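You operate a simulated robot arm through the tools that you are given. There is no shell and no other tool. Be economical: measure what you need, move in short steps, check, and stop when the job is done.

You run a simulated robot arm. Do the job below in one go: nothing can be reset, and whatever is moved stays where it is left.

Task
Brew strong coffee with two scoops of grounds, then switch off.
Fine: scoop into the filter, lay the scoop back, shut the basket, slide the machine home; set the dial before switching on; off once it reads READY.
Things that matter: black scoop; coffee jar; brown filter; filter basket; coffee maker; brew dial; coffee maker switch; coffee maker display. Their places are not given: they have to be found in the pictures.

It is judged by the outcome, as a careful person would: the job done as asked, and still so three seconds after it is handed in. It fails if anything else is knocked over, pushed out of place, dropped, spilled or broken.

Robot
A 7-joint arm with a two-finger parallel gripper, fixed in place. Base frame: the origin is at the foot of the arm, x ahead of it, y to its left, z up. Readings come in m, rad, newtons and seconds.
With the tool pointing down near the work surface it reaches from about 0.3 to 0.74 m from the base axis. Its first joint turns from -2.007 to 2.007 rad. Payload 3.91 kg.
Tool frame: the origin (TCP) lies between the finger pads and is the grasp point; the fingertips stand 0.03 m ahead of it; z points along the fingers, y is the line along which they close. Largest opening 0.11 m; finger width 0.02, thickness 0.01; the body of the gripper, 0.048 by 0.112 m, starts 0.055 m behind the TCP.
Orientation is that of the tool frame in the base frame, as a unit quaternion [x, y, z, w]. With the fingers straight down and closing along the base's y, the tool's x points along the base's -x, its y along +y and its z along -z.

Tools
- The arm moves only by the tool play_rows. Its argument "targets" is a list of rows, each an object (a shift or turn left out is 0, a gripper value left out holds the last) with "translation": the shift along the tool's x, y, z in units of 250 mm (1.0 is 250 mm), a list of three; "dr": the turn, a rotation vector about the tool's x, y, z in units of 60 degrees (1.0 is 60 degrees), a list of three; "jaw": the gripper command, from -1 (shut) to 1 (fully open), values between in proportion. In form: [{"translation": [x, y, z], "dr": [wx, wy, wz], "jaw": jaw}, ...]. A call has 1 to 10 rows; each row is the pose to reach, as a shift and turn from the pose commanded when the call began, along the tool's axes at that moment. A call with a number of a shift or a turn outside -1 to 1 is refused whole. Rows are played at 5 a second. More than 0.05 m and 0.15 rad between two rows, or a gripper value outside its range, and nothing of the call is played. Where a pose cannot be reached the arm comes as near as it can. A force on the tool above 40 N (or 10 N above the force at the start of the call, whichever is more), or a blocked arm, ends the call early, and 0.2 s more pass. The fingers move at their own pace (about 0.108 m/s each) and stop on an object; they squeeze with about 45 N. The grip force told is the motor's: it shows also when the fingers shut on nothing. Time passes only in rows, and 0.2 s behind the last, so rows that repeat a pose let the fingers close. It gives the time, the measured TCP pose, the force on the tool (base axes), the opening and the grip force at its end, in the units of the frame above (readings bear some noise), and new pictures: "pictures" is both (left out), scene, wrist or none.
- Cameras (640 x 400 px; columns grow to the right, rows downward): "scene" is fixed at [0.2209, -0.5006, 1.851]; the picture's right is [0.95, -0.32, 0.00], its down [-0.21, -0.63, -0.75] and it looks along [0.24, 0.71, -0.66] (base axes); focal length 372 px, centre (320, 200). "wrist" rides on the gripper at [-0.036, 0, -0.057] in the tool frame; the picture's right is [0.00, -1.00, 0.00], its down [0.97, 0.00, -0.24] and it looks along [0.24, 0.00, 0.97] (tool axes); focal length 218 px, centre (320, 200).
- raise_lower(by): slides the trunk up (or, below 0, down) by that many m; the arm rides with it, the base frame stays. It gives what a move gives, with no picture.
- pixel_to_xyz(camera, pixels): there is no depth. For up to 12 entries [column, row, z] of the newest picture of that camera ("zoom" is the newest enlarged one), the place [x, y] in the base frame at which the ray of that pixel passes the height z, good to about 0.002 m. No time passes.
- inspect(camera, box): a new picture of the part [left, top, right, bottom] of that camera's present view, enlarged. No time passes.
- sign_off(): hands the job in; it is judged then, once.

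Keep the steps short. Do not move on a guess: measure, check each grasp and each placing, and mend mistakes. In all there are 80 turns and 120 pictures (those below and enlarged ones count). Leave the gripper open and the arm clear of the work at the hand-in unless told otherwise, and finish with a single line.

The tools are called after "Emit:" as a command line: name --argument value ..., lists and objects as JSON in quotes. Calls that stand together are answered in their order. play_rows: Moves the arm, as the interface text tells. Its arguments: {"type":"object","properties":{"targets":{"type":"array"},"pictures":{"type":"string","enum":["both","scene","wrist","none"]}},"required":["targets"]} The other tools are called the same way: raise_lower (by) slides the trunk up or down; pixel_to_xyz (camera, pixels) gives the place at which the rays of pixels pass given heights; inspect (camera, box) takes an enlarged picture of a part of a camera's view; sign_off () hands the job in.

At the start:

```text
time_s: 0.0
ee_pos: [0.3165, 0.3494, 1.4419]
ee_rot: [0.001, 1.0, 0.001, 0.0]
ft_force: [-0.3, 0.1, 0.2]
width: 0.1098
grip_force: 0.0
trunk travel left (down, up): [-0.925, 0.065]
```

scene: 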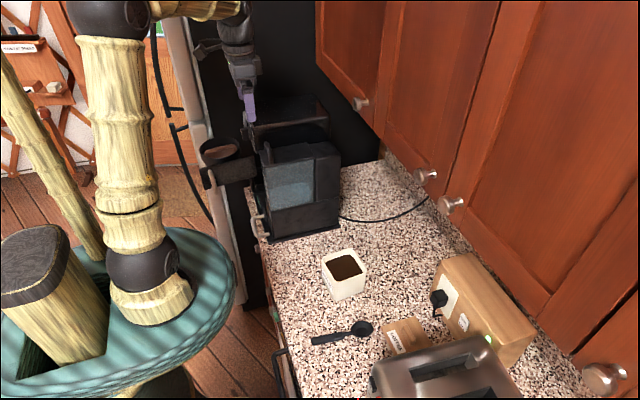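
wrist: 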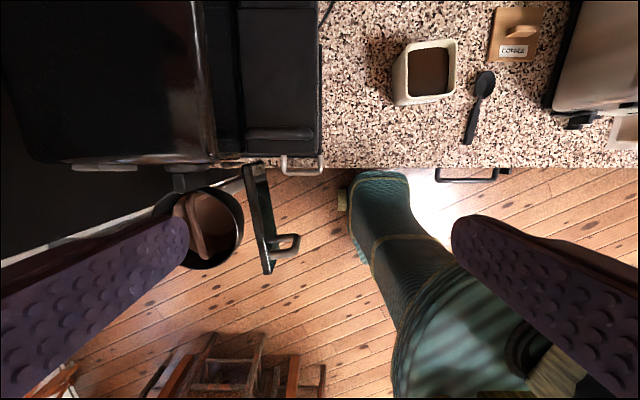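

I see the scoop near scene (345,333), the jar at (344,272), and the coffee maker at (295,180) with its open basket at (225,160). I'll enlarge these areas first.

Emit:
inspect --camera "scene" --box '[180, 80, 360, 250]'

Emit:
inspect --camera "scene" --box '[290, 240, 530, 400]'

Emit:
inspect --camera "wrist" --box '[140, 100, 360, 290]'

Emit:
inspect --camera "wrist" --box '[340, 0, 640, 190]'

```text
2.35 times, centred on (270, 165) of scene
```

zoom: 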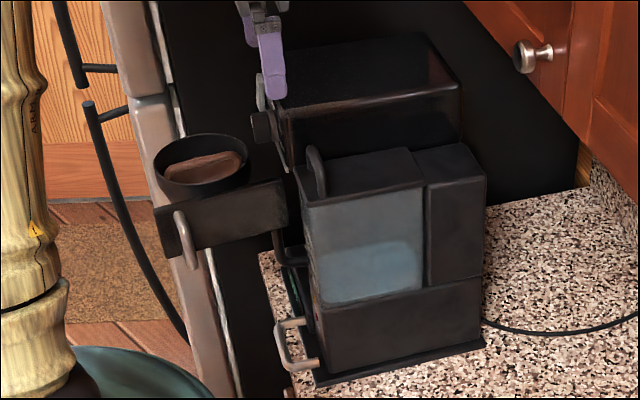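

```text
2.50 times, centred on (410, 320) of scene
```

zoom: 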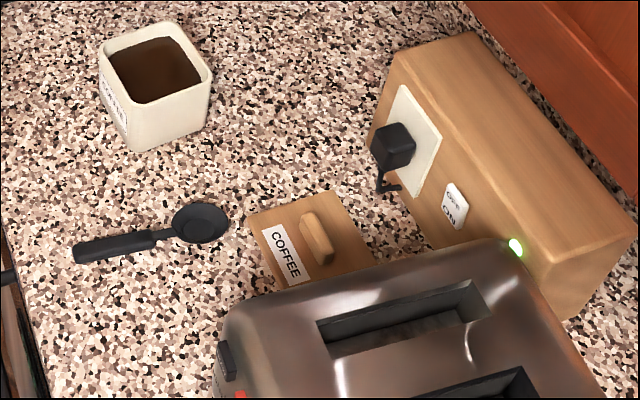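

```text
2.11 times, centred on (250, 195) of wrist
```

zoom: 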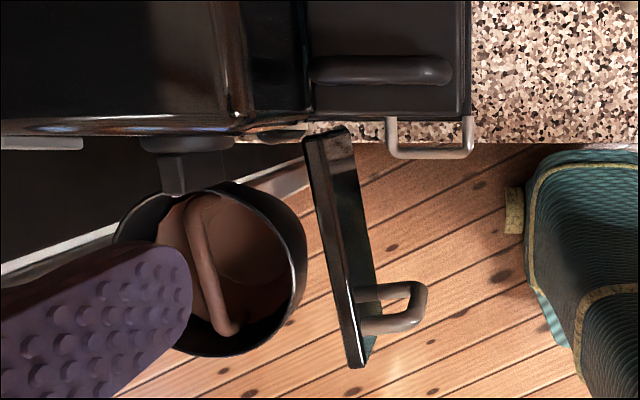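

```text
2.11 times, centred on (490, 95) of wrist
```

zoom: 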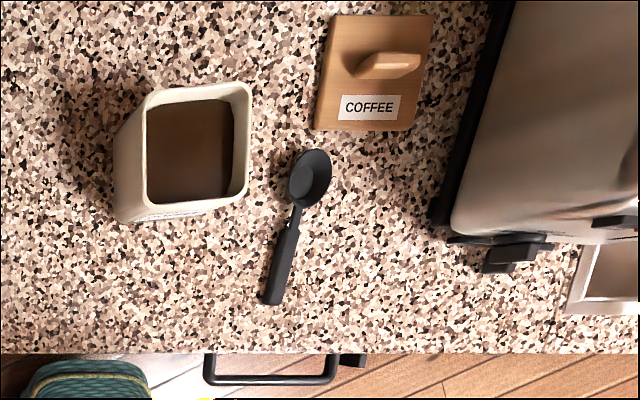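

Let me measure the main objects at plausible heights.

Emit:
pixel_to_xyz --camera "wrist" --pixels '[[486, 82, 0.925], [480, 98, 0.925], [467, 142, 0.925], [407, 55, 1.0], [448, 55, 1.0], [407, 95, 1.0], [448, 95, 1.0], [400, 166, 0.914], [282, 172, 0.93], [318, 172, 0.93], [250, 165, 1.1], [268, 270, 1.1]]'

Emit:
pixel_to_xyz --camera "scene" --pixels '[[313, 341, 0.925], [352, 333, 0.925], [366, 328, 0.925], [322, 258, 1.0], [355, 248, 1.0], [330, 282, 1.0], [368, 269, 1.0], [272, 240, 0.914], [340, 224, 0.914], [261, 212, 0.914], [220, 148, 1.1], [235, 185, 1.05]]'

```text
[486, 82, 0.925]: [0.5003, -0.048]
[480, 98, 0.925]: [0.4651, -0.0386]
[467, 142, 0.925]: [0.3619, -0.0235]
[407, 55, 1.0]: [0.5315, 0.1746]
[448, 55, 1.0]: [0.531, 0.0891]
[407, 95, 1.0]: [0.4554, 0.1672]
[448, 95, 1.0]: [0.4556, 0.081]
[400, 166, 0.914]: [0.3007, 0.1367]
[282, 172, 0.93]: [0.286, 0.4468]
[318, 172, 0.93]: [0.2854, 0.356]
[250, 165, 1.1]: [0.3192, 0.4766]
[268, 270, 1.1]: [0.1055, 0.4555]
```

```text
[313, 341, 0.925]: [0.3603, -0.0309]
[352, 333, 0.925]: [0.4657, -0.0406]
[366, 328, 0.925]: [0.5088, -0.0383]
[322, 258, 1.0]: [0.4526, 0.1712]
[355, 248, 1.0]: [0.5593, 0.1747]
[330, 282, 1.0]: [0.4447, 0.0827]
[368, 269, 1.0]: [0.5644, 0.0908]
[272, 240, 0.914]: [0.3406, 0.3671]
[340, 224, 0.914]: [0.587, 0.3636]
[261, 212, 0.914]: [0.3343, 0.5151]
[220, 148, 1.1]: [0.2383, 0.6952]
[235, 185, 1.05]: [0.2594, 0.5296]
```

Basket centre triangulates to about (0.23, 0.525, 1.195), machine top z about 1.24. I need to see the machine's front (-x face), so I back the hand off toward -x and tilt it to look along +x.

Emit:
play_rows --targets '[{"translation": [0.1, 0, 0], "dr": [0, -0.14, 0]}, {"translation": [0.2, 0, 0], "dr": [0, -0.28, 0]}, {"translation": [0.3, 0, 0], "dr": [0, -0.42, 0]}, {"translation": [0.4, 0, 0], "dr": [0, -0.56, 0]}, {"translation": [0.5, 0, 0], "dr": [0, -0.7, 0]}, {"translation": [0.6, 0, 0], "dr": [0, -0.84, 0]}, {"translation": [0.7, 0, 0], "dr": [0, -0.98, 0]}]'

```text
time_s: 1.6
ee_pos: [0.1405, 0.3501, 1.4425]
ee_rot: [-0.001, 0.87, 0.001, 0.493]
ft_force: [0.2, -0.5, -0.3]
width: 0.1099
grip_force: 0.1
trunk travel left (down, up): [-0.925, 0.065]
```

scene: 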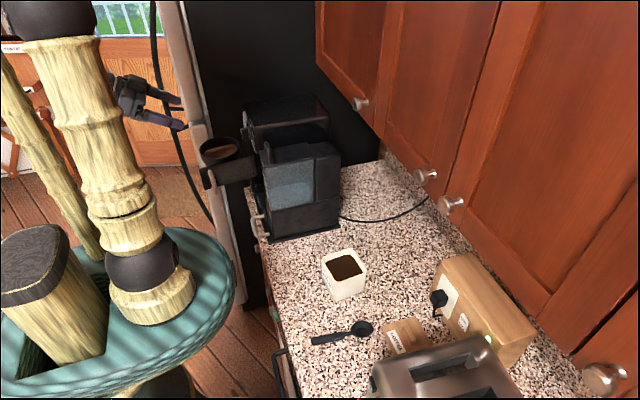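
wrist: 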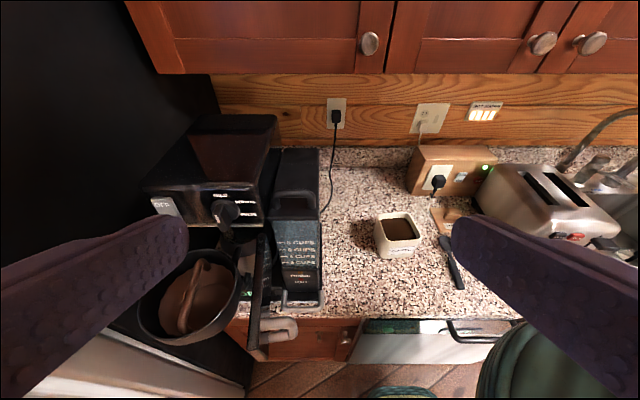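

Good view. Enlarge the machine front.

Emit:
inspect --camera "wrist" --box '[130, 170, 290, 270]'

Emit:
inspect --camera "wrist" --box '[130, 230, 350, 370]'

```text
4.00 times, centred on (210, 220) of wrist
```

zoom: 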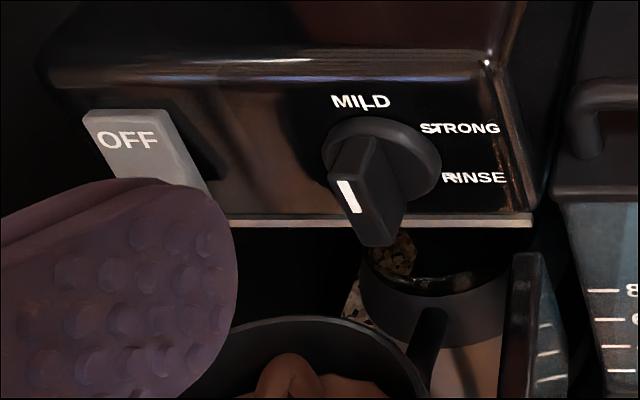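

```text
2.86 times, centred on (240, 300) of wrist
```

zoom: 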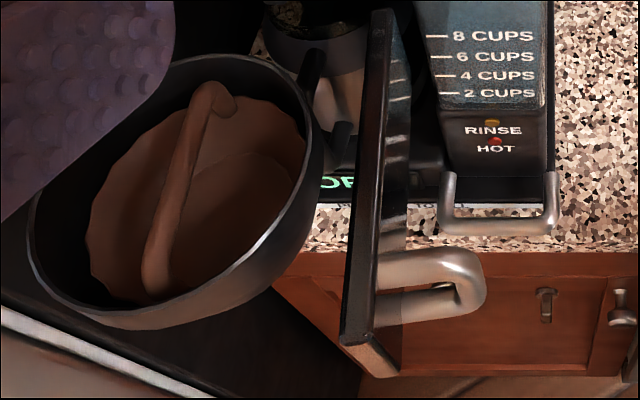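

The display seems to read "OP…" and there are RINSE/HOT lights. I move 0.1 m to -y and lower to read the display and the label.

Emit:
play_rows --targets '[{"translation": [0, -0.2, 0]}, {"translation": [0, -0.4, 0]}]' --pictures "none"

Emit:
raise_lower --by -0.2

Emit:
inspect --camera "wrist" --box '[0, 0, 640, 400]'

```text
time_s: 2.2
ee_pos: [0.1527, 0.2462, 1.4385]
ee_rot: [0.018, 0.875, -0.019, 0.484]
ft_force: [0.6, -0.2, 0.4]
width: 0.1099
grip_force: 0.2
trunk travel left (down, up): [-0.925, 0.065]
```

```text
time_s: 4.4
ee_pos: [0.1534, 0.2442, 1.2377]
ee_rot: [0.019, 0.872, -0.02, 0.489]
ft_force: [-0.2, 0.6, -0.8]
width: 0.1097
grip_force: 0.0
trunk travel left (down, up): [-0.725, 0.265]
```

```text
1.00 times, centred on (320, 200) of wrist
```

zoom: 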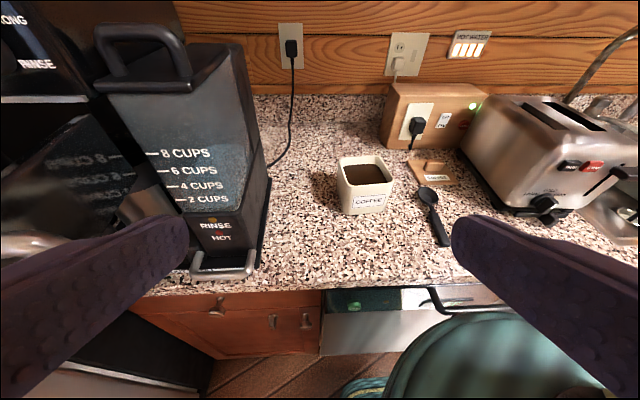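

I yaw the hand left ~35° to see the machine's lower front.

Emit:
play_rows --targets '[{"dr": [-0.11, 0, -0.065]}, {"dr": [-0.22, 0, -0.13]}, {"dr": [-0.33, 0, -0.19]}, {"dr": [-0.44, 0, -0.25]}, {"dr": [-0.52, 0, -0.3]}]' --pictures "wrist"

Emit:
inspect --camera "wrist" --box '[80, 100, 360, 275]'

```text
time_s: 5.7
ee_pos: [0.1569, 0.2384, 1.2343]
ee_rot: [-0.176, 0.867, 0.091, 0.457]
ft_force: [0.3, -0.3, -0.3]
width: 0.1102
grip_force: 0.1
out of reach, approached as far as the arm can: row 4, 5
trunk travel left (down, up): [-0.725, 0.265]
stopped in row 5: the arm was blocked; the commanded pose is now the measured one
```

wrist: 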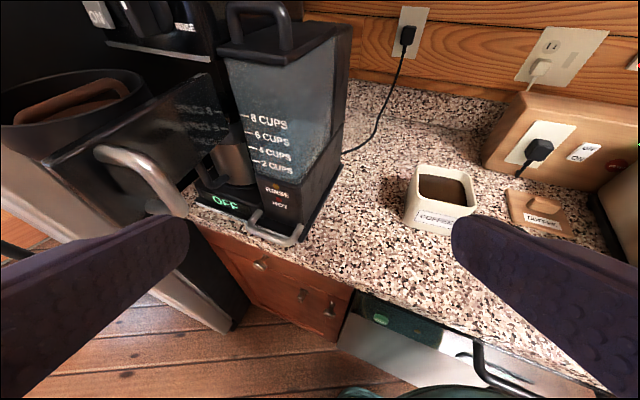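

```text
2.29 times, centred on (220, 188) of wrist
```

zoom: 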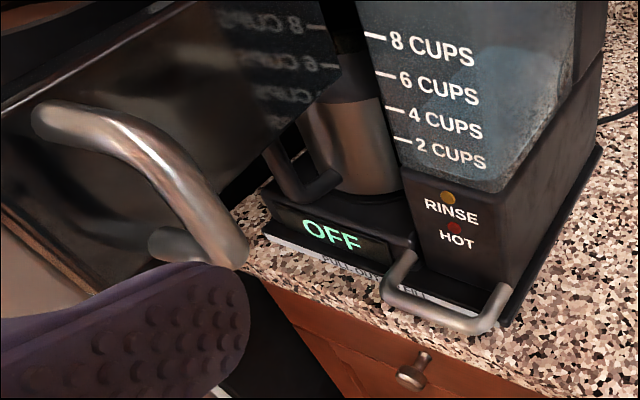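

Display reads OFF, the label says the machine is pulled out to fill, and it stands on a slide. Now to the scoop: I turn back to yaw about -8° and move over to it.

Emit:
play_rows --targets '[{"translation": [-0.012, -0.154, 0.018], "dr": [0.071, 0, 0.049]}, {"translation": [-0.024, -0.308, 0.035], "dr": [0.142, 0, 0.098]}, {"translation": [-0.036, -0.462, 0.053], "dr": [0.213, 0, 0.147]}, {"translation": [-0.049, -0.616, 0.071], "dr": [0.284, 0, 0.195]}, {"translation": [-0.061, -0.77, 0.088], "dr": [0.355, 0, 0.244]}, {"translation": [-0.073, -0.924, 0.106], "dr": [0.426, 0, 0.293]}]' --pictures "wrist"

```text
time_s: 7.1
ee_pos: [0.3438, 0.1665, 1.2395]
ee_rot: [-0.063, 0.882, 0.03, 0.466]
ft_force: [3.3, -1.6, 0.0]
width: 0.1101
grip_force: 0.0
out of reach, approached as far as the arm can: row 1, 2, 3, 4, 5, 6
trunk travel left (down, up): [-0.725, 0.265]
```

wrist: 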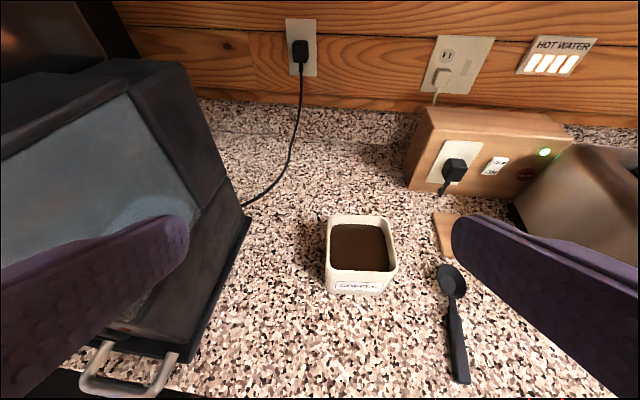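

The arm could not follow fully. I send a hold row to learn whether the command equals the measured pose.

Emit:
play_rows --targets '[{"translation": [0, 0, 0]}]' --pictures "none"

```text
time_s: 7.5
ee_pos: [0.3779, 0.0809, 1.2391]
ee_rot: [0.062, 0.882, -0.035, 0.465]
ft_force: [-0.3, 0.1, -0.7]
width: 0.1097
grip_force: 0.2
trunk travel left (down, up): [-0.725, 0.265]
```

Emit:
play_rows --targets '[{"translation": [0, 0, 0]}, {"translation": [0, 0, 0]}]' --pictures "none"

```text
time_s: 8.1
ee_pos: [0.3782, 0.081, 1.239]
ee_rot: [0.061, 0.883, -0.033, 0.465]
ft_force: [0.5, 0.0, -0.6]
width: 0.1103
grip_force: 0.0
trunk travel left (down, up): [-0.725, 0.265]
```

Commands are clipped to the reachable pose; clear. Now move over the scoop handle with 45° tilt.

Emit:
play_rows --targets '[{"translation": [-0.028, -0.146, 0.041], "dr": [0, 0.06, 0]}, {"translation": [-0.057, -0.291, 0.083], "dr": [0, 0.12, 0]}, {"translation": [-0.085, -0.437, 0.124], "dr": [0, 0.177, 0]}, {"translation": [-0.085, -0.437, 0.124], "dr": [0, 0.177, 0]}]' --pictures "none"

Emit:
raise_lower --by -0.18

Emit:
inspect --camera "wrist" --box '[0, 0, 640, 400]'

Emit:
inspect --camera "scene" --box '[240, 200, 480, 350]'

```text
time_s: 9.1
ee_pos: [0.4019, -0.0306, 1.2348]
ee_rot: [0.066, 0.921, -0.029, 0.383]
ft_force: [0.3, 0.1, 0.3]
width: 0.11
grip_force: 0.0
out of reach, approached as far as the arm can: row 1, 2, 3, 4
trunk travel left (down, up): [-0.725, 0.265]
```

```text
time_s: 11.1
ee_pos: [0.4016, -0.0307, 1.0547]
ee_rot: [0.064, 0.921, -0.029, 0.382]
ft_force: [-0.4, -0.2, 0.7]
width: 0.1099
grip_force: 0.1
trunk travel left (down, up): [-0.545, 0.445]
```

```text
1.00 times, centred on (320, 200) of wrist
```

zoom: 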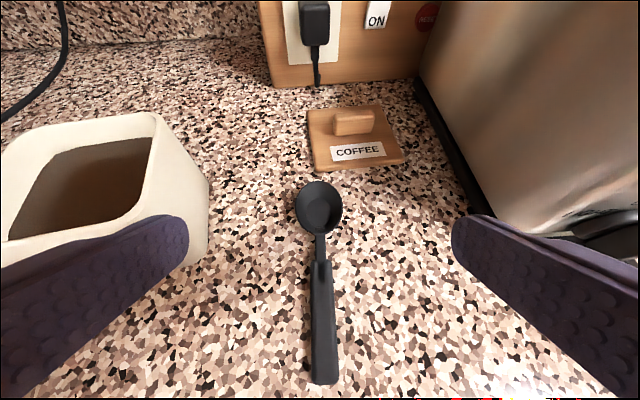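

```text
2.67 times, centred on (360, 275) of scene
```

zoom: 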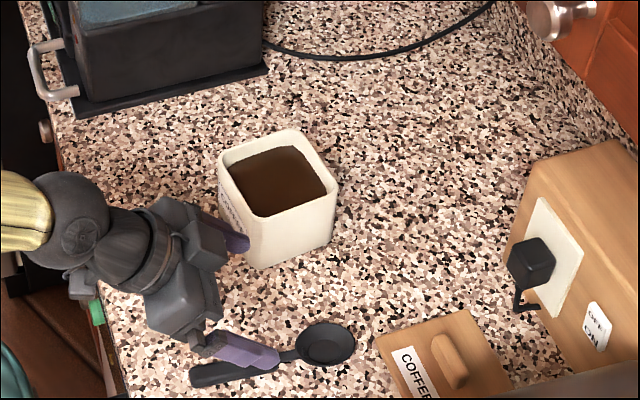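

Emit:
pixel_to_xyz --camera "wrist" --pixels '[[324, 383, 0.93], [319, 262, 0.93], [319, 207, 0.93], [318, 183, 0.93], [470, 200, 0.93], [480, 240, 0.93], [208, 190, 1.0], [205, 265, 0.914], [155, 115, 1.0]]'

```text
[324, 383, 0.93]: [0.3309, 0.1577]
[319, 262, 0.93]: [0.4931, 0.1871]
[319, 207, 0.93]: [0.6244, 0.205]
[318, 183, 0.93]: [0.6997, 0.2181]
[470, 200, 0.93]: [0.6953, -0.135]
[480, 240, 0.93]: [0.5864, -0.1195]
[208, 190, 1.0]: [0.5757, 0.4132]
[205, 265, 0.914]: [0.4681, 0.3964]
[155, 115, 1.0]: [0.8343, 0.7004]
```

That used an older picture; take a fresh wrist picture and measure through "zoom".

Emit:
play_rows --targets '[{"translation": [0, 0, 0]}]' --pictures "wrist"

Emit:
pixel_to_xyz --camera "wrist" --pixels '[[324, 383, 0.93], [319, 262, 0.93], [319, 207, 0.93], [318, 183, 0.93], [470, 200, 0.93], [480, 240, 0.93], [208, 190, 1.0], [205, 265, 0.914], [155, 115, 1.0], [313, 330, 0.93], [337, 330, 0.93]]'

```text
time_s: 11.5
ee_pos: [0.4002, -0.03, 1.0536]
ee_rot: [0.065, 0.921, -0.029, 0.383]
ft_force: [0.0, -0.3, 0.6]
width: 0.1103
grip_force: 0.0
trunk travel left (down, up): [-0.545, 0.445]
```

wrist: 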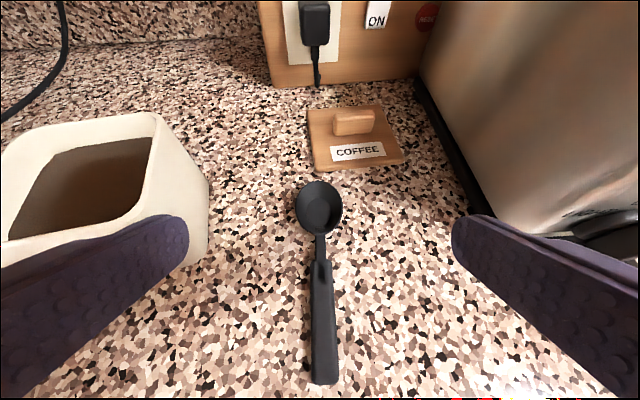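

```text
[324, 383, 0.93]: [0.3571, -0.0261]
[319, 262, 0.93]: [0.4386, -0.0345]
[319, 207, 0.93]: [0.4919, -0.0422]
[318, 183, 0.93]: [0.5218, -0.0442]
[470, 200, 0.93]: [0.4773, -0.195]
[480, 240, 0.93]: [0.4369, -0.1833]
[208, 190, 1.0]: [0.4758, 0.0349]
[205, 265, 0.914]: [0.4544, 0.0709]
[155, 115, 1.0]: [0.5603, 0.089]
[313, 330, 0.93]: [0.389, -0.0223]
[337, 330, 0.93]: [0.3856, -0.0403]
```

Handle spans x 0.357–0.439 at y about -0.03, 18 mm wide. Descend so that the fingertips straddle it at z about 0.93.

Emit:
play_rows --targets '[{"translation": [0.11, 0, 0.09]}, {"translation": [0.22, 0, 0.18]}, {"translation": [0.3, 0, 0.245]}, {"translation": [0.337, 0, 0.275]}, {"translation": [0.337, 0, 0.275]}]'

```text
time_s: 12.7
ee_pos: [0.4311, -0.0303, 0.9805]
ee_rot: [0.064, 0.922, -0.028, 0.382]
ft_force: [0.4, 0.0, -0.6]
width: 0.1101
grip_force: 0.1
out of reach, approached as far as the arm can: row 2, 3, 4, 5
trunk travel left (down, up): [-0.545, 0.445]
```

scene: 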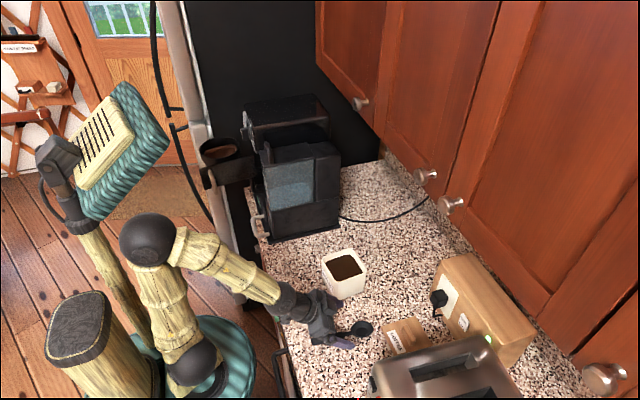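
wrist: 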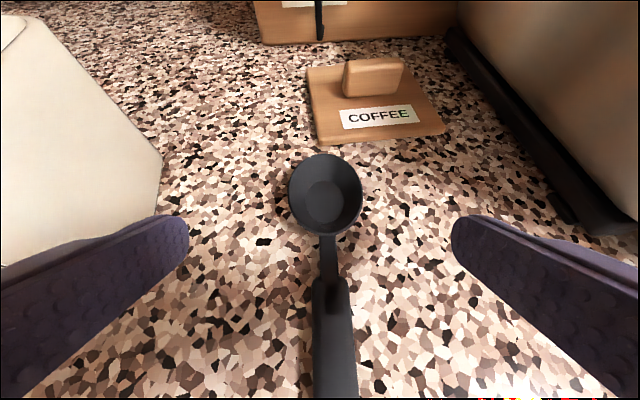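

The 45° tilt hits the inner reach limit. Reduce the tilt to ~33° and move back and down to the handle.

Emit:
play_rows --targets '[{"translation": [0, 0, -0.03], "dr": [0, 0.1, 0]}, {"translation": [0.0, 0, -0.05], "dr": [0, 0.2, 0]}, {"translation": [0.07, -0.01, -0.08], "dr": [0, 0.2, 0]}, {"translation": [0.13, -0.02, -0.07], "dr": [0, 0.2, 0]}, {"translation": [0.13, -0.02, -0.07], "dr": [0, 0.2, 0]}]' --pictures "wrist"

```text
time_s: 13.9
ee_pos: [0.3924, -0.0308, 0.9693]
ee_rot: [0.066, 0.956, -0.022, 0.284]
ft_force: [-0.6, 0.2, -0.4]
width: 0.1099
grip_force: 0.0
trunk travel left (down, up): [-0.545, 0.445]
```

wrist: 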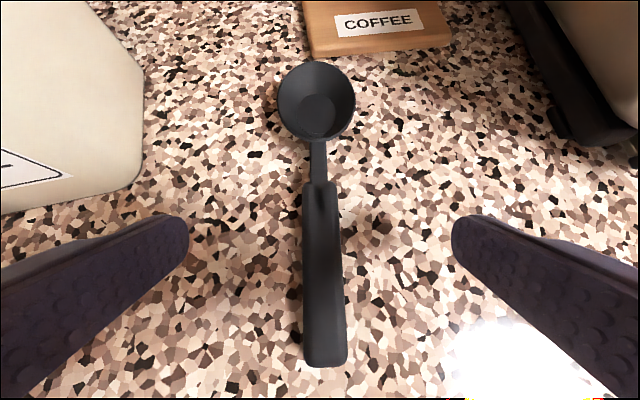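

Centred over the handle. Lower 22 mm and close.

Emit:
play_rows --targets '[{"translation": [0.024, 0, 0.037]}, {"translation": [0.048, 0, 0.074]}, {"translation": [0.048, 0, 0.074]}, {"translation": [0.048, 0, 0.074], "jaw": 0}, {"translation": [0.048, 0, 0.074], "jaw": -1}, {"translation": [0.048, 0, 0.074], "jaw": -1}, {"translation": [0.048, 0, 0.074], "jaw": -1}]' --pictures "both"

```text
time_s: 15.5
ee_pos: [0.3996, -0.0308, 0.9524]
ee_rot: [0.067, 0.957, -0.023, 0.283]
ft_force: [0.3, -1.1, 0.3]
width: 0.0185
grip_force: 44.9
out of reach, approached as far as the arm can: row 2, 3, 4, 5, 6, 7
trunk travel left (down, up): [-0.545, 0.445]
```

scene: 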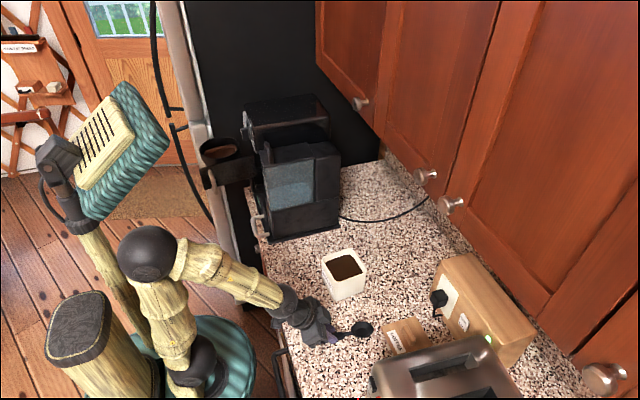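
wrist: 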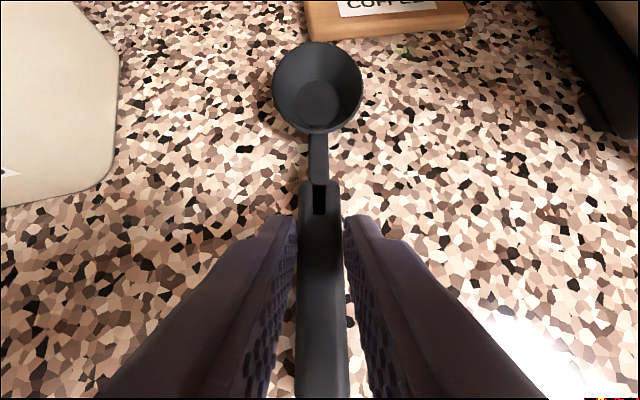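

Gripped (18.5 mm). Raise the trunk 0.2 m and check the scoop comes along.

Emit:
raise_lower --by 0.2

Emit:
play_rows --targets '[{"translation": [0, 0, 0]}]' --pictures "both"

Emit:
inspect --camera "scene" --box '[280, 220, 440, 320]'

```text
time_s: 17.7
ee_pos: [0.3991, -0.0321, 1.1523]
ee_rot: [0.067, 0.956, -0.022, 0.284]
ft_force: [0.1, -0.2, 0.4]
width: 0.0187
grip_force: 45.5
trunk travel left (down, up): [-0.745, 0.245]
```

```text
time_s: 18.1
ee_pos: [0.4011, -0.0324, 1.1525]
ee_rot: [0.067, 0.957, -0.022, 0.283]
ft_force: [-0.8, -0.2, -1.3]
width: 0.0187
grip_force: 44.6
trunk travel left (down, up): [-0.745, 0.245]
```

scene: 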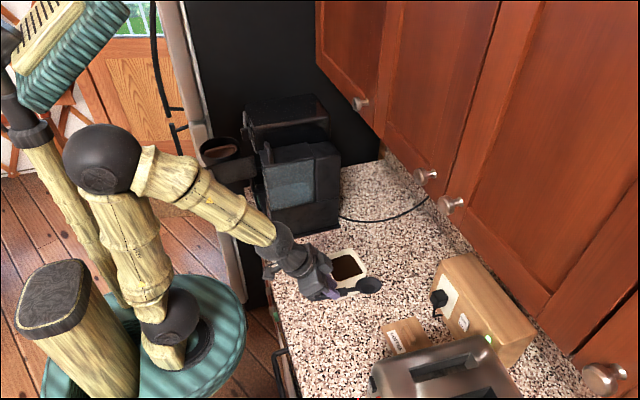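
wrist: 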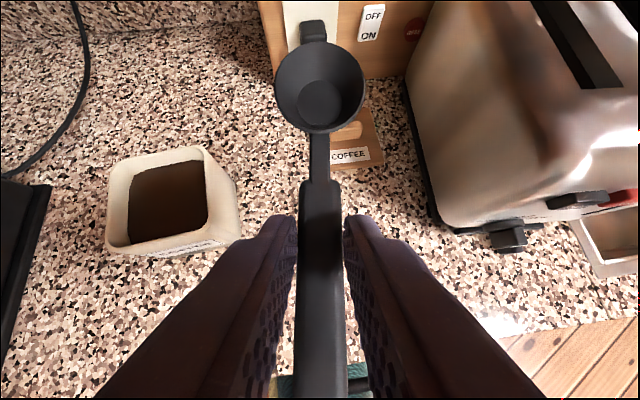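

```text
4.00 times, centred on (360, 270) of scene
```

zoom: 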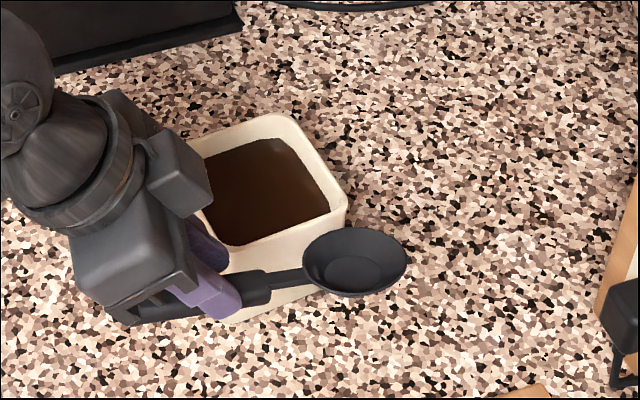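

Emit:
pixel_to_xyz --camera "wrist" --pixels '[[110, 168, 1.0], [204, 148, 1.0], [212, 238, 1.0], [107, 248, 1.0], [110, 168, 1.02], [204, 148, 1.02], [212, 238, 1.02], [107, 248, 1.02], [241, 236, 0.914], [132, 180, 0.98], [203, 162, 0.98]]'

Emit:
pixel_to_xyz --camera "scene" --pixels '[[366, 271, 1.0], [351, 248, 1.0], [366, 271, 1.02], [351, 248, 1.02]]'

```text
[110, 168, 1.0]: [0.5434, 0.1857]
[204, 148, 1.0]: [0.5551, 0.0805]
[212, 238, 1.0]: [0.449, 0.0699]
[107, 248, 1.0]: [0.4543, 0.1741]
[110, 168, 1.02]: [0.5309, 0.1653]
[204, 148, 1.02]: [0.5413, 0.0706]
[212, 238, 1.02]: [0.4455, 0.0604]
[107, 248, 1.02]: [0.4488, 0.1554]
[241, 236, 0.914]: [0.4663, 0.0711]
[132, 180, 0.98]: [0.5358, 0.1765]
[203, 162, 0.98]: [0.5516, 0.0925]
```

```text
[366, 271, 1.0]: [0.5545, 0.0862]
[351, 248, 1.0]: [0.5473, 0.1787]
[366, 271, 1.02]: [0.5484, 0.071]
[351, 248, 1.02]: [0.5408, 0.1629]
```

Scoop is firmly held. Jar rim is at z about 1.0, centre about (0.500, 0.128). Move the bowl above the jar.

Emit:
play_rows --targets '[{"translation": [0.016, 0.172, -0.01]}, {"translation": [0.032, 0.344, -0.021]}, {"translation": [0.048, 0.516, -0.031]}, {"translation": [0.064, 0.688, -0.042]}, {"translation": [0.064, 0.688, -0.042]}, {"translation": [0.064, 0.688, -0.042]}]' --pictures "both"

Emit:
inspect --camera "scene" --box '[280, 220, 440, 320]'

```text
time_s: 19.5
ee_pos: [0.4039, 0.1403, 1.1529]
ee_rot: [0.067, 0.956, -0.022, 0.283]
ft_force: [-0.6, 1.9, -1.4]
width: 0.0186
grip_force: 45.0
trunk travel left (down, up): [-0.745, 0.245]
```

scene: 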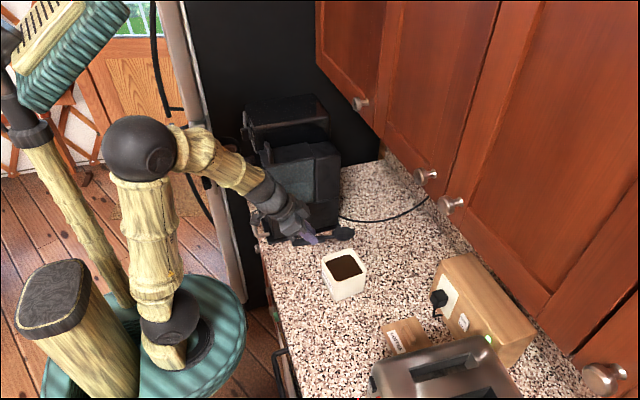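
wrist: 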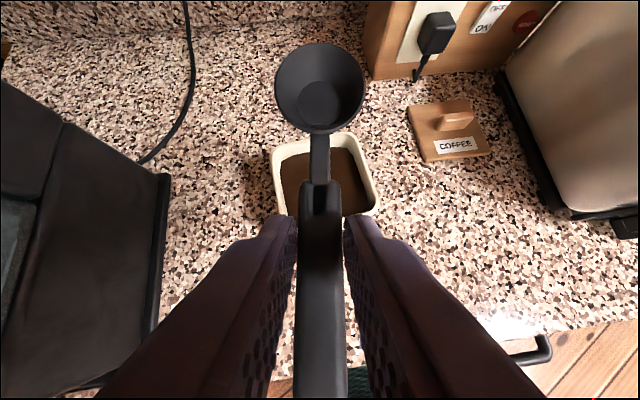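

```text
4.00 times, centred on (360, 270) of scene
```

zoom: 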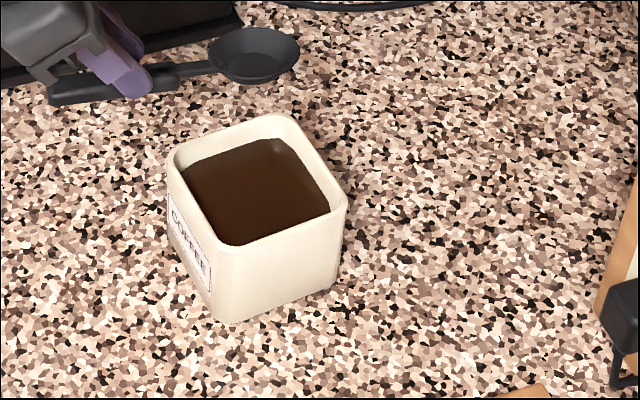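

Emit:
pixel_to_xyz --camera "scene" --pixels '[[343.2, 233.8, 1.133], [322, 261.5, 1.0], [349, 248.5, 1.0], [366.5, 272.5, 1.0], [338.5, 284, 1.0], [347.5, 255, 0.98], [362.5, 274, 0.98], [339, 281, 0.98], [325, 264, 0.98], [344, 239, 1.12], [354.7, 233, 1.135], [332.5, 236, 1.135]]'

Emit:
pixel_to_xyz --camera "wrist" --pixels '[[272, 150, 1.0], [352, 133, 1.0], [378, 208, 1.0], [280, 160, 0.98], [345, 148, 0.98], [370, 212, 0.98], [320, 88, 1.133], [320, 43, 1.133], [320, 132, 1.133]]'

```text
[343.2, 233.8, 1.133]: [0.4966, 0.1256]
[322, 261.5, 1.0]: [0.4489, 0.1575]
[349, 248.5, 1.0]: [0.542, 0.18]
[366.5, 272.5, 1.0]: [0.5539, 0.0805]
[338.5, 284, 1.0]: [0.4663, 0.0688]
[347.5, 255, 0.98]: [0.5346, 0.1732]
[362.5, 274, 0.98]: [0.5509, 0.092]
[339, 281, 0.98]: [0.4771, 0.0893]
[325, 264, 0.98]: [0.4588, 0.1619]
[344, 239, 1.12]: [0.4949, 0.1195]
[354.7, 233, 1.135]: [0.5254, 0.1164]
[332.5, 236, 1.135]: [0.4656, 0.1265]
```

```text
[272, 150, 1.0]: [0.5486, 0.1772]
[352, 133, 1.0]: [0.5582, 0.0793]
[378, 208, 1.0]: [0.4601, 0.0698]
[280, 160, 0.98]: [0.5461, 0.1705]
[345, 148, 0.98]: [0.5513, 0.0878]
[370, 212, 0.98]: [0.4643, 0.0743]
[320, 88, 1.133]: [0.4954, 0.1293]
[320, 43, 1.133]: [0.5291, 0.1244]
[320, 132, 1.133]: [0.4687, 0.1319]
```

The jar is turned about +8°, centre (0.503, 0.123), grounds at about z 0.985. Yaw the hand to +8° to align, with the bowl over the jar centre.

Emit:
play_rows --targets '[{"translation": [-0.011, -0.04, 0.007], "dr": [-0.05, 0, -0.075]}, {"translation": [-0.022, -0.08, 0.014], "dr": [-0.1, 0, -0.15]}, {"translation": [-0.032, -0.116, 0.021], "dr": [-0.1455, 0, -0.2235]}, {"translation": [-0.032, -0.116, 0.021], "dr": [-0.1455, 0, -0.2235]}]' --pictures "wrist"

```text
time_s: 20.5
ee_pos: [0.4116, 0.1101, 1.1521]
ee_rot: [-0.067, 0.956, 0.018, 0.283]
ft_force: [-0.6, 0.6, -0.5]
width: 0.0184
grip_force: 45.0
trunk travel left (down, up): [-0.745, 0.245]
```

wrist: 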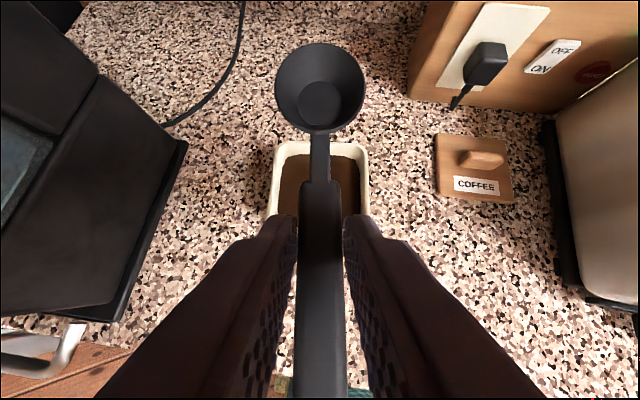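

Aligned. Pitch the bowl down 50° above the jar, staying clear of the rim, and check.

Emit:
play_rows --targets '[{"translation": [-0.015, 0, 0.035], "dr": [0, 0.139, 0]}, {"translation": [-0.03, 0, 0.07], "dr": [0, 0.278, 0]}, {"translation": [-0.044, 0, 0.105], "dr": [0, 0.417, 0]}, {"translation": [-0.059, 0, 0.14], "dr": [0, 0.556, 0]}, {"translation": [-0.074, 0, 0.175], "dr": [0, 0.695, 0]}, {"translation": [-0.088, 0, 0.21], "dr": [0, 0.833, 0]}, {"translation": [-0.088, 0, 0.21], "dr": [0, 0.833, 0]}]' --pictures "both"

Emit:
inspect --camera "scene" --box '[280, 220, 440, 320]'

```text
time_s: 22.1
ee_pos: [0.4559, 0.1175, 1.1202]
ee_rot: [-0.068, 0.986, -0.013, -0.148]
ft_force: [0.1, 0.2, -0.7]
width: 0.0183
grip_force: 45.0
trunk travel left (down, up): [-0.745, 0.245]
```

scene: 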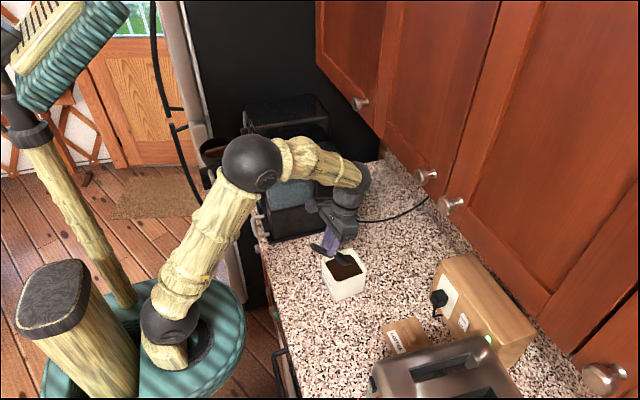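
wrist: 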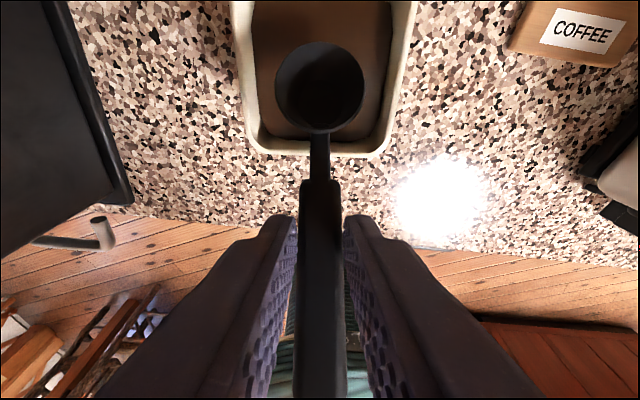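

```text
4.00 times, centred on (360, 270) of scene
```

zoom: 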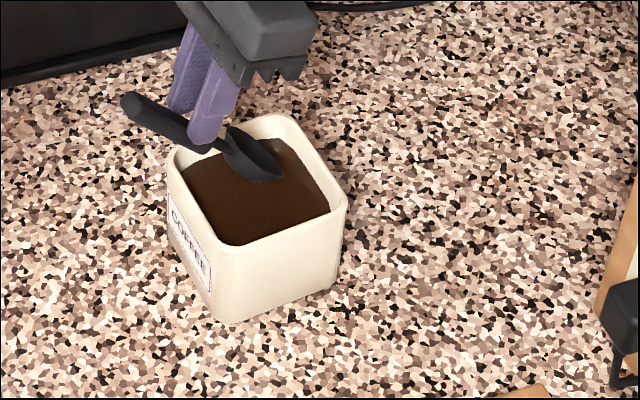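

Bowl is well placed within the jar opening. Dip it into the grounds.

Emit:
play_rows --targets '[{"translation": [-0.041, 0, 0.134]}, {"translation": [-0.06, 0, 0.185]}, {"translation": [-0.08, 0, 0.235]}, {"translation": [-0.08, 0, 0.235]}]' --pictures "both"

Emit:
inspect --camera "scene" --box '[300, 220, 400, 300]'

```text
time_s: 23.1
ee_pos: [0.4584, 0.1182, 1.0566]
ee_rot: [-0.068, 0.987, -0.011, -0.147]
ft_force: [2.6, 0.2, 3.9]
width: 0.0185
grip_force: 44.9
trunk travel left (down, up): [-0.745, 0.245]
```

scene: 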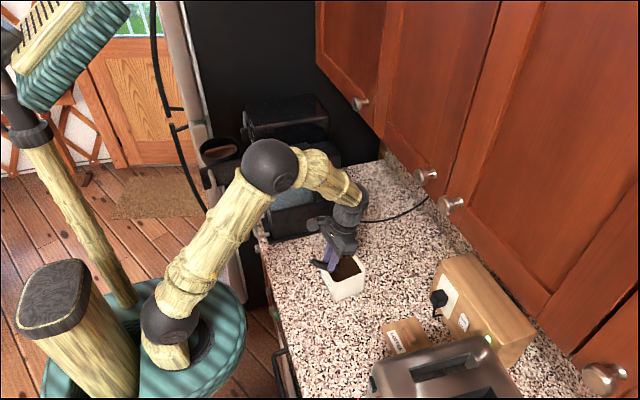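
wrist: 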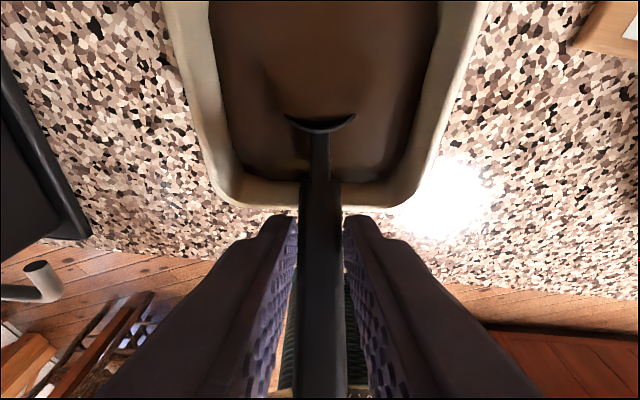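

```text
5.00 times, centred on (350, 260) of scene
```

zoom: 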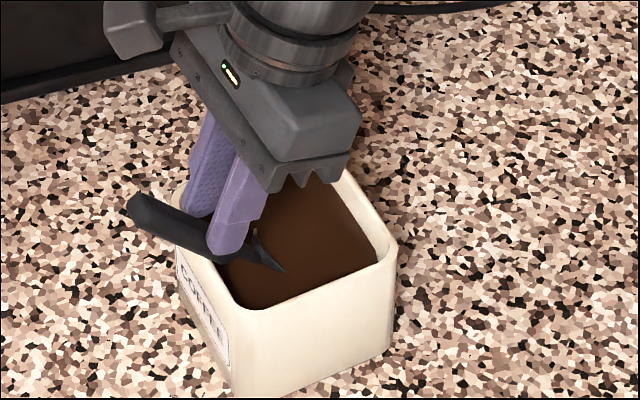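

The bowl is in the grounds. Sweep it level while lifting, keeping the handle above the near rim.

Emit:
play_rows --targets '[{"translation": [0.006, 0, 0.006], "dr": [0, -0.133, 0]}, {"translation": [0.037, 0, 0.024], "dr": [0, -0.267, 0]}, {"translation": [0.066, 0, 0.037], "dr": [0, -0.4, 0]}, {"translation": [0.098, 0, 0.047], "dr": [0, -0.533, 0]}, {"translation": [0.138, 0, 0.042], "dr": [0, -0.667, 0]}, {"translation": [0.188, 0, -0.014], "dr": [0, -0.8, 0]}, {"translation": [0.237, 0, -0.145], "dr": [0, -0.867, 0]}, {"translation": [0.284, 0, -0.298], "dr": [0, -0.867, 0]}, {"translation": [0.284, 0, -0.298], "dr": [0, -0.867, 0]}]' --pictures "both"

Emit:
inspect --camera "scene" --box '[280, 200, 410, 300]'

```text
time_s: 25.1
ee_pos: [0.4105, 0.1092, 1.149]
ee_rot: [-0.065, 0.952, 0.019, 0.3]
ft_force: [-0.9, 0.3, -0.6]
width: 0.0184
grip_force: 45.1
trunk travel left (down, up): [-0.745, 0.245]
```

scene: 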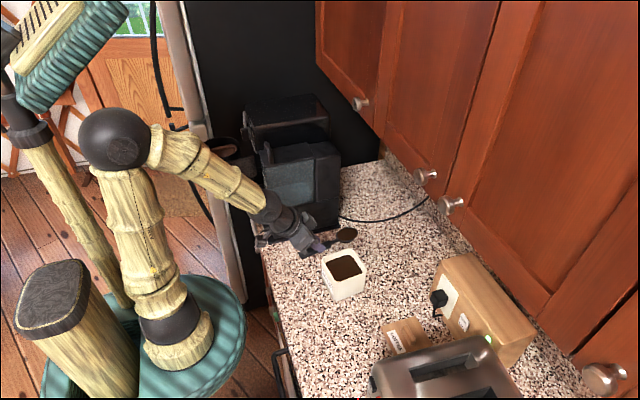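
wrist: 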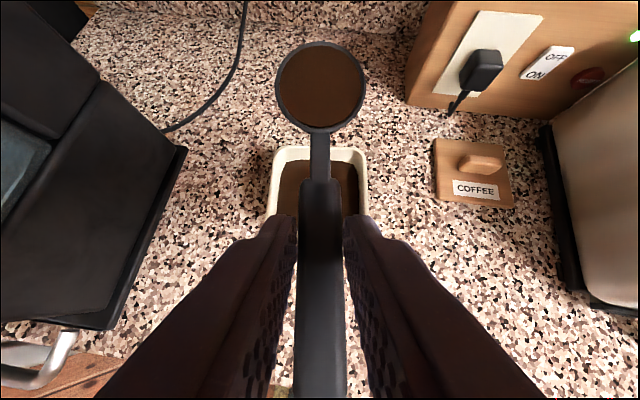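

```text
4.00 times, centred on (345, 250) of scene
```

zoom: 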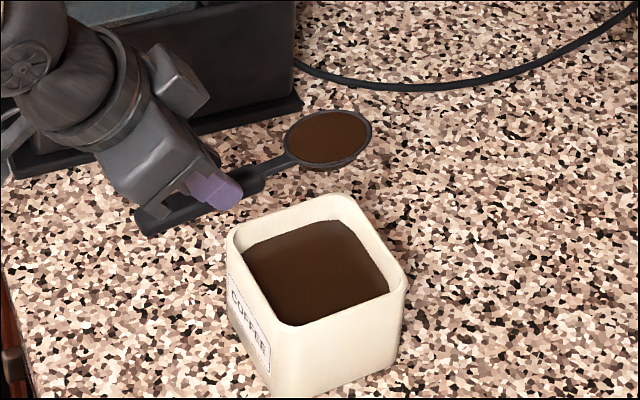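

A full scoop. Brew head top is at z about 1.295 and there is a fridge side near y 0.67, so I'll approach the basket with the bowl pointing +x. Raise the trunk, then travel halfway keeping level.

Emit:
raise_lower --by 0.22

Emit:
play_rows --targets '[{"translation": [0.03, 0.075, -0.021], "dr": [0.01, 0, 0.014]}, {"translation": [0.08, 0.2, -0.056], "dr": [0.02, 0, 0.028]}, {"translation": [0.14, 0.35, -0.098], "dr": [0.03, 0, 0.043]}, {"translation": [0.2, 0.5, -0.14], "dr": [0.04, 0, 0.057]}, {"translation": [0.26, 0.65, -0.182], "dr": [0.05, 0, 0.071]}, {"translation": [0.31, 0.79, -0.218], "dr": [0.06, 0, 0.086]}, {"translation": [0.345, 0.87, -0.242], "dr": [0.07, 0, 0.1]}, {"translation": [0.36, 0.908, -0.253], "dr": [0.075, 0, 0.107]}, {"translation": [0.36, 0.908, -0.253], "dr": [0.075, 0, 0.107]}]' --pictures "wrist"

```text
time_s: 27.4
ee_pos: [0.4108, 0.1107, 1.3692]
ee_rot: [-0.067, 0.951, 0.02, 0.3]
ft_force: [0.2, -0.3, -0.1]
width: 0.0186
grip_force: 44.7
trunk travel left (down, up): [-0.965, 0.025]
```

```text
time_s: 29.4
ee_pos: [0.2715, 0.3255, 1.3712]
ee_rot: [-0.001, 0.953, 0.0, 0.302]
ft_force: [-0.4, 1.4, -1.0]
width: 0.0186
grip_force: 44.7
out of reach, approached as far as the arm can: row 2, 3, 4, 5
trunk travel left (down, up): [-0.965, 0.025]
```

wrist: 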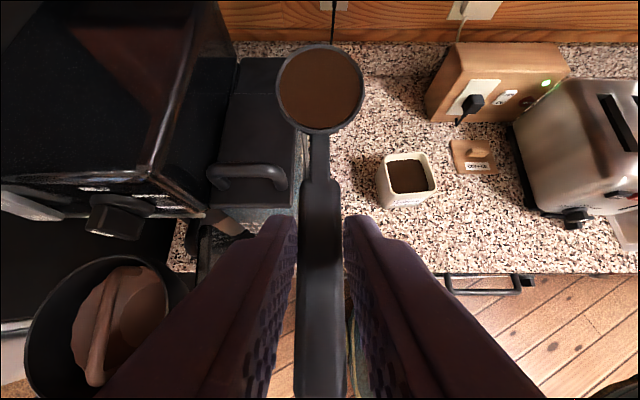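

Emit:
pixel_to_xyz --camera "wrist" --pixels '[[105, 258, 1.2], [190, 295, 1.2], [25, 345, 1.2], [105, 258, 1.22], [190, 295, 1.22], [25, 345, 1.22], [120, 270, 1.2], [90, 385, 1.2]]'

Emit:
inspect --camera "scene" --box '[180, 100, 300, 200]'

```text
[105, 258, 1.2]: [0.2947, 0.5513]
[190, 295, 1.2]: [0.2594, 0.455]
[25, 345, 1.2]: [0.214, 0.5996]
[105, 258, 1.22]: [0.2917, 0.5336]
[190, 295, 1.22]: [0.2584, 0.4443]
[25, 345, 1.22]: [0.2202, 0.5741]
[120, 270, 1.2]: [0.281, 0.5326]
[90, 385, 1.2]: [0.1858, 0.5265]
```

```text
4.00 times, centred on (240, 150) of scene
```

zoom: 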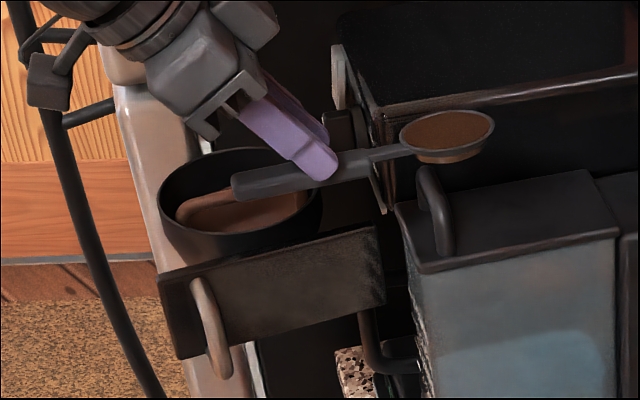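

Basket centre about (0.232, 0.519), rim z about 1.21; filter bail runs along x near y 0.53. Move the level bowl over the basket at y about 0.505.

Emit:
play_rows --targets '[{"translation": [0.035, 0.06, -0.025]}, {"translation": [0.1, 0.17, -0.07]}, {"translation": [0.19, 0.32, -0.133]}, {"translation": [0.28, 0.47, -0.196]}, {"translation": [0.36, 0.61, -0.252]}, {"translation": [0.41, 0.69, -0.287]}, {"translation": [0.426, 0.72, -0.298]}, {"translation": [0.426, 0.72, -0.298]}]' --pictures "both"

Emit:
inspect --camera "scene" --box '[160, 80, 320, 180]'

```text
time_s: 31.2
ee_pos: [0.1389, 0.5008, 1.3679]
ee_rot: [-0.001, 0.954, -0.001, 0.301]
ft_force: [-0.1, 0.3, -0.9]
width: 0.0186
grip_force: 45.2
trunk travel left (down, up): [-0.965, 0.025]
```

scene: 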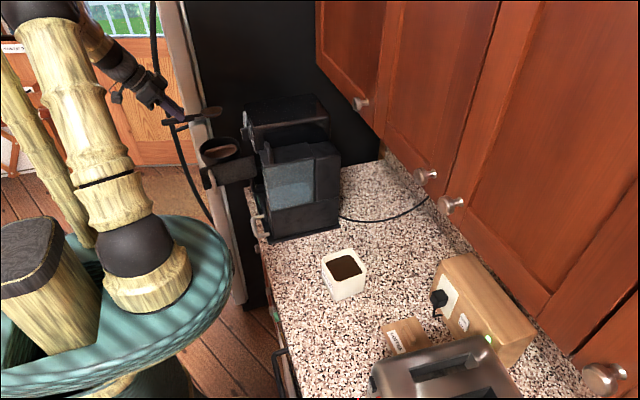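
wrist: 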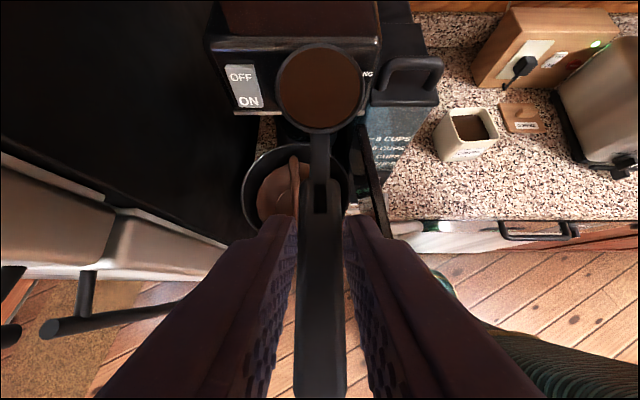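

```text
4.00 times, centred on (240, 130) of scene
```

zoom: 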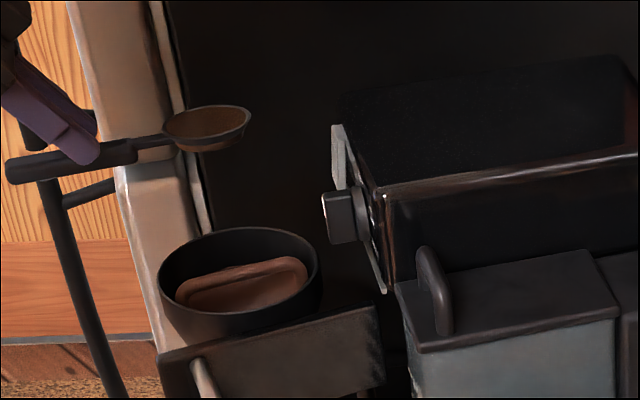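

Emit:
pixel_to_xyz --camera "wrist" --pixels '[[243, 195, 1.21], [348, 195, 1.21], [300, 145, 1.21], [290, 168, 1.2], [244, 225, 1.21]]'

Emit:
pixel_to_xyz --camera "scene" --pixels '[[220, 150.2, 1.21], [199.5, 150, 1.21], [240.5, 150.8, 1.21], [220, 136.8, 1.21], [211.8, 112.5, 1.348]]'

```text
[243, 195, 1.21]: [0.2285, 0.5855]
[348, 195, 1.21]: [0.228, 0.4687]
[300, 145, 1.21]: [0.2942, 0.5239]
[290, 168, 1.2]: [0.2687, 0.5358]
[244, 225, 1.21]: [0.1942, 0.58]
```

```text
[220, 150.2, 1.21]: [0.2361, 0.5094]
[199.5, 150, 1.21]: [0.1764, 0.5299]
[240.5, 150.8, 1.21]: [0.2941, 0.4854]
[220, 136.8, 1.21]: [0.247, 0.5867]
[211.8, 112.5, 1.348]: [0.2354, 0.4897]
```

Centre refined to (0.235, 0.527), rim about 1.20. Start the pour: pitch to ~55° with the tip kept over the filter.

Emit:
play_rows --targets '[{"translation": [-0.013, 0.016, 0.027], "dr": [0, 0.136, 0]}, {"translation": [-0.026, 0.032, 0.055], "dr": [0, 0.271, 0]}, {"translation": [-0.039, 0.032, 0.082], "dr": [0, 0.407, 0]}, {"translation": [-0.052, 0.032, 0.109], "dr": [0, 0.543, 0]}, {"translation": [-0.065, 0.032, 0.136], "dr": [0, 0.679, 0]}, {"translation": [-0.078, 0.032, 0.164], "dr": [0, 0.814, 0]}, {"translation": [-0.091, 0.032, 0.191], "dr": [0, 0.95, 0]}, {"translation": [-0.091, 0.032, 0.191], "dr": [0, 0.95, 0]}]' --pictures "wrist"

Emit:
inspect --camera "scene" --box '[160, 80, 320, 180]'

```text
time_s: 33.0
ee_pos: [0.185, 0.509, 1.3421]
ee_rot: [-0.002, 0.982, -0.002, -0.191]
ft_force: [-0.3, 0.2, 0.1]
width: 0.0183
grip_force: 45.0
trunk travel left (down, up): [-0.965, 0.025]
```

wrist: 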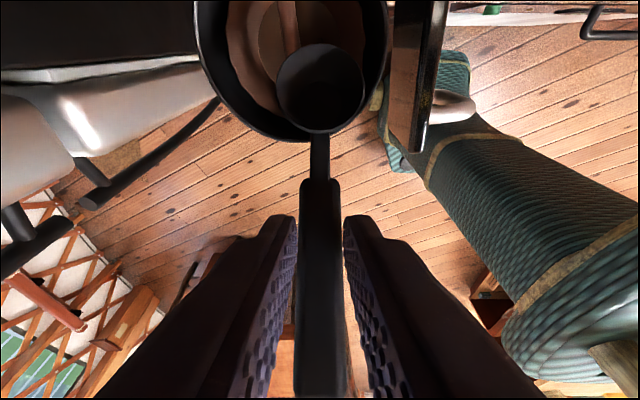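

```text
4.00 times, centred on (240, 130) of scene
```

zoom: 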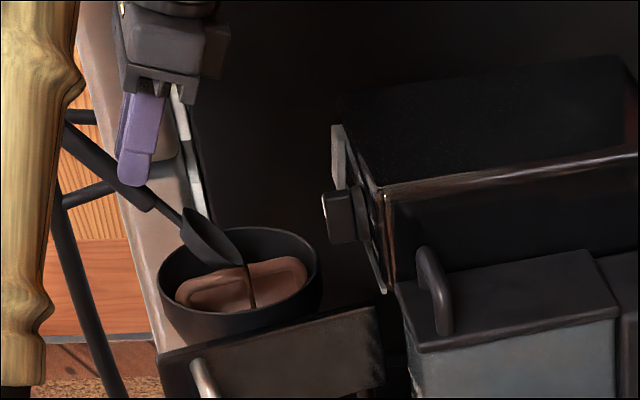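

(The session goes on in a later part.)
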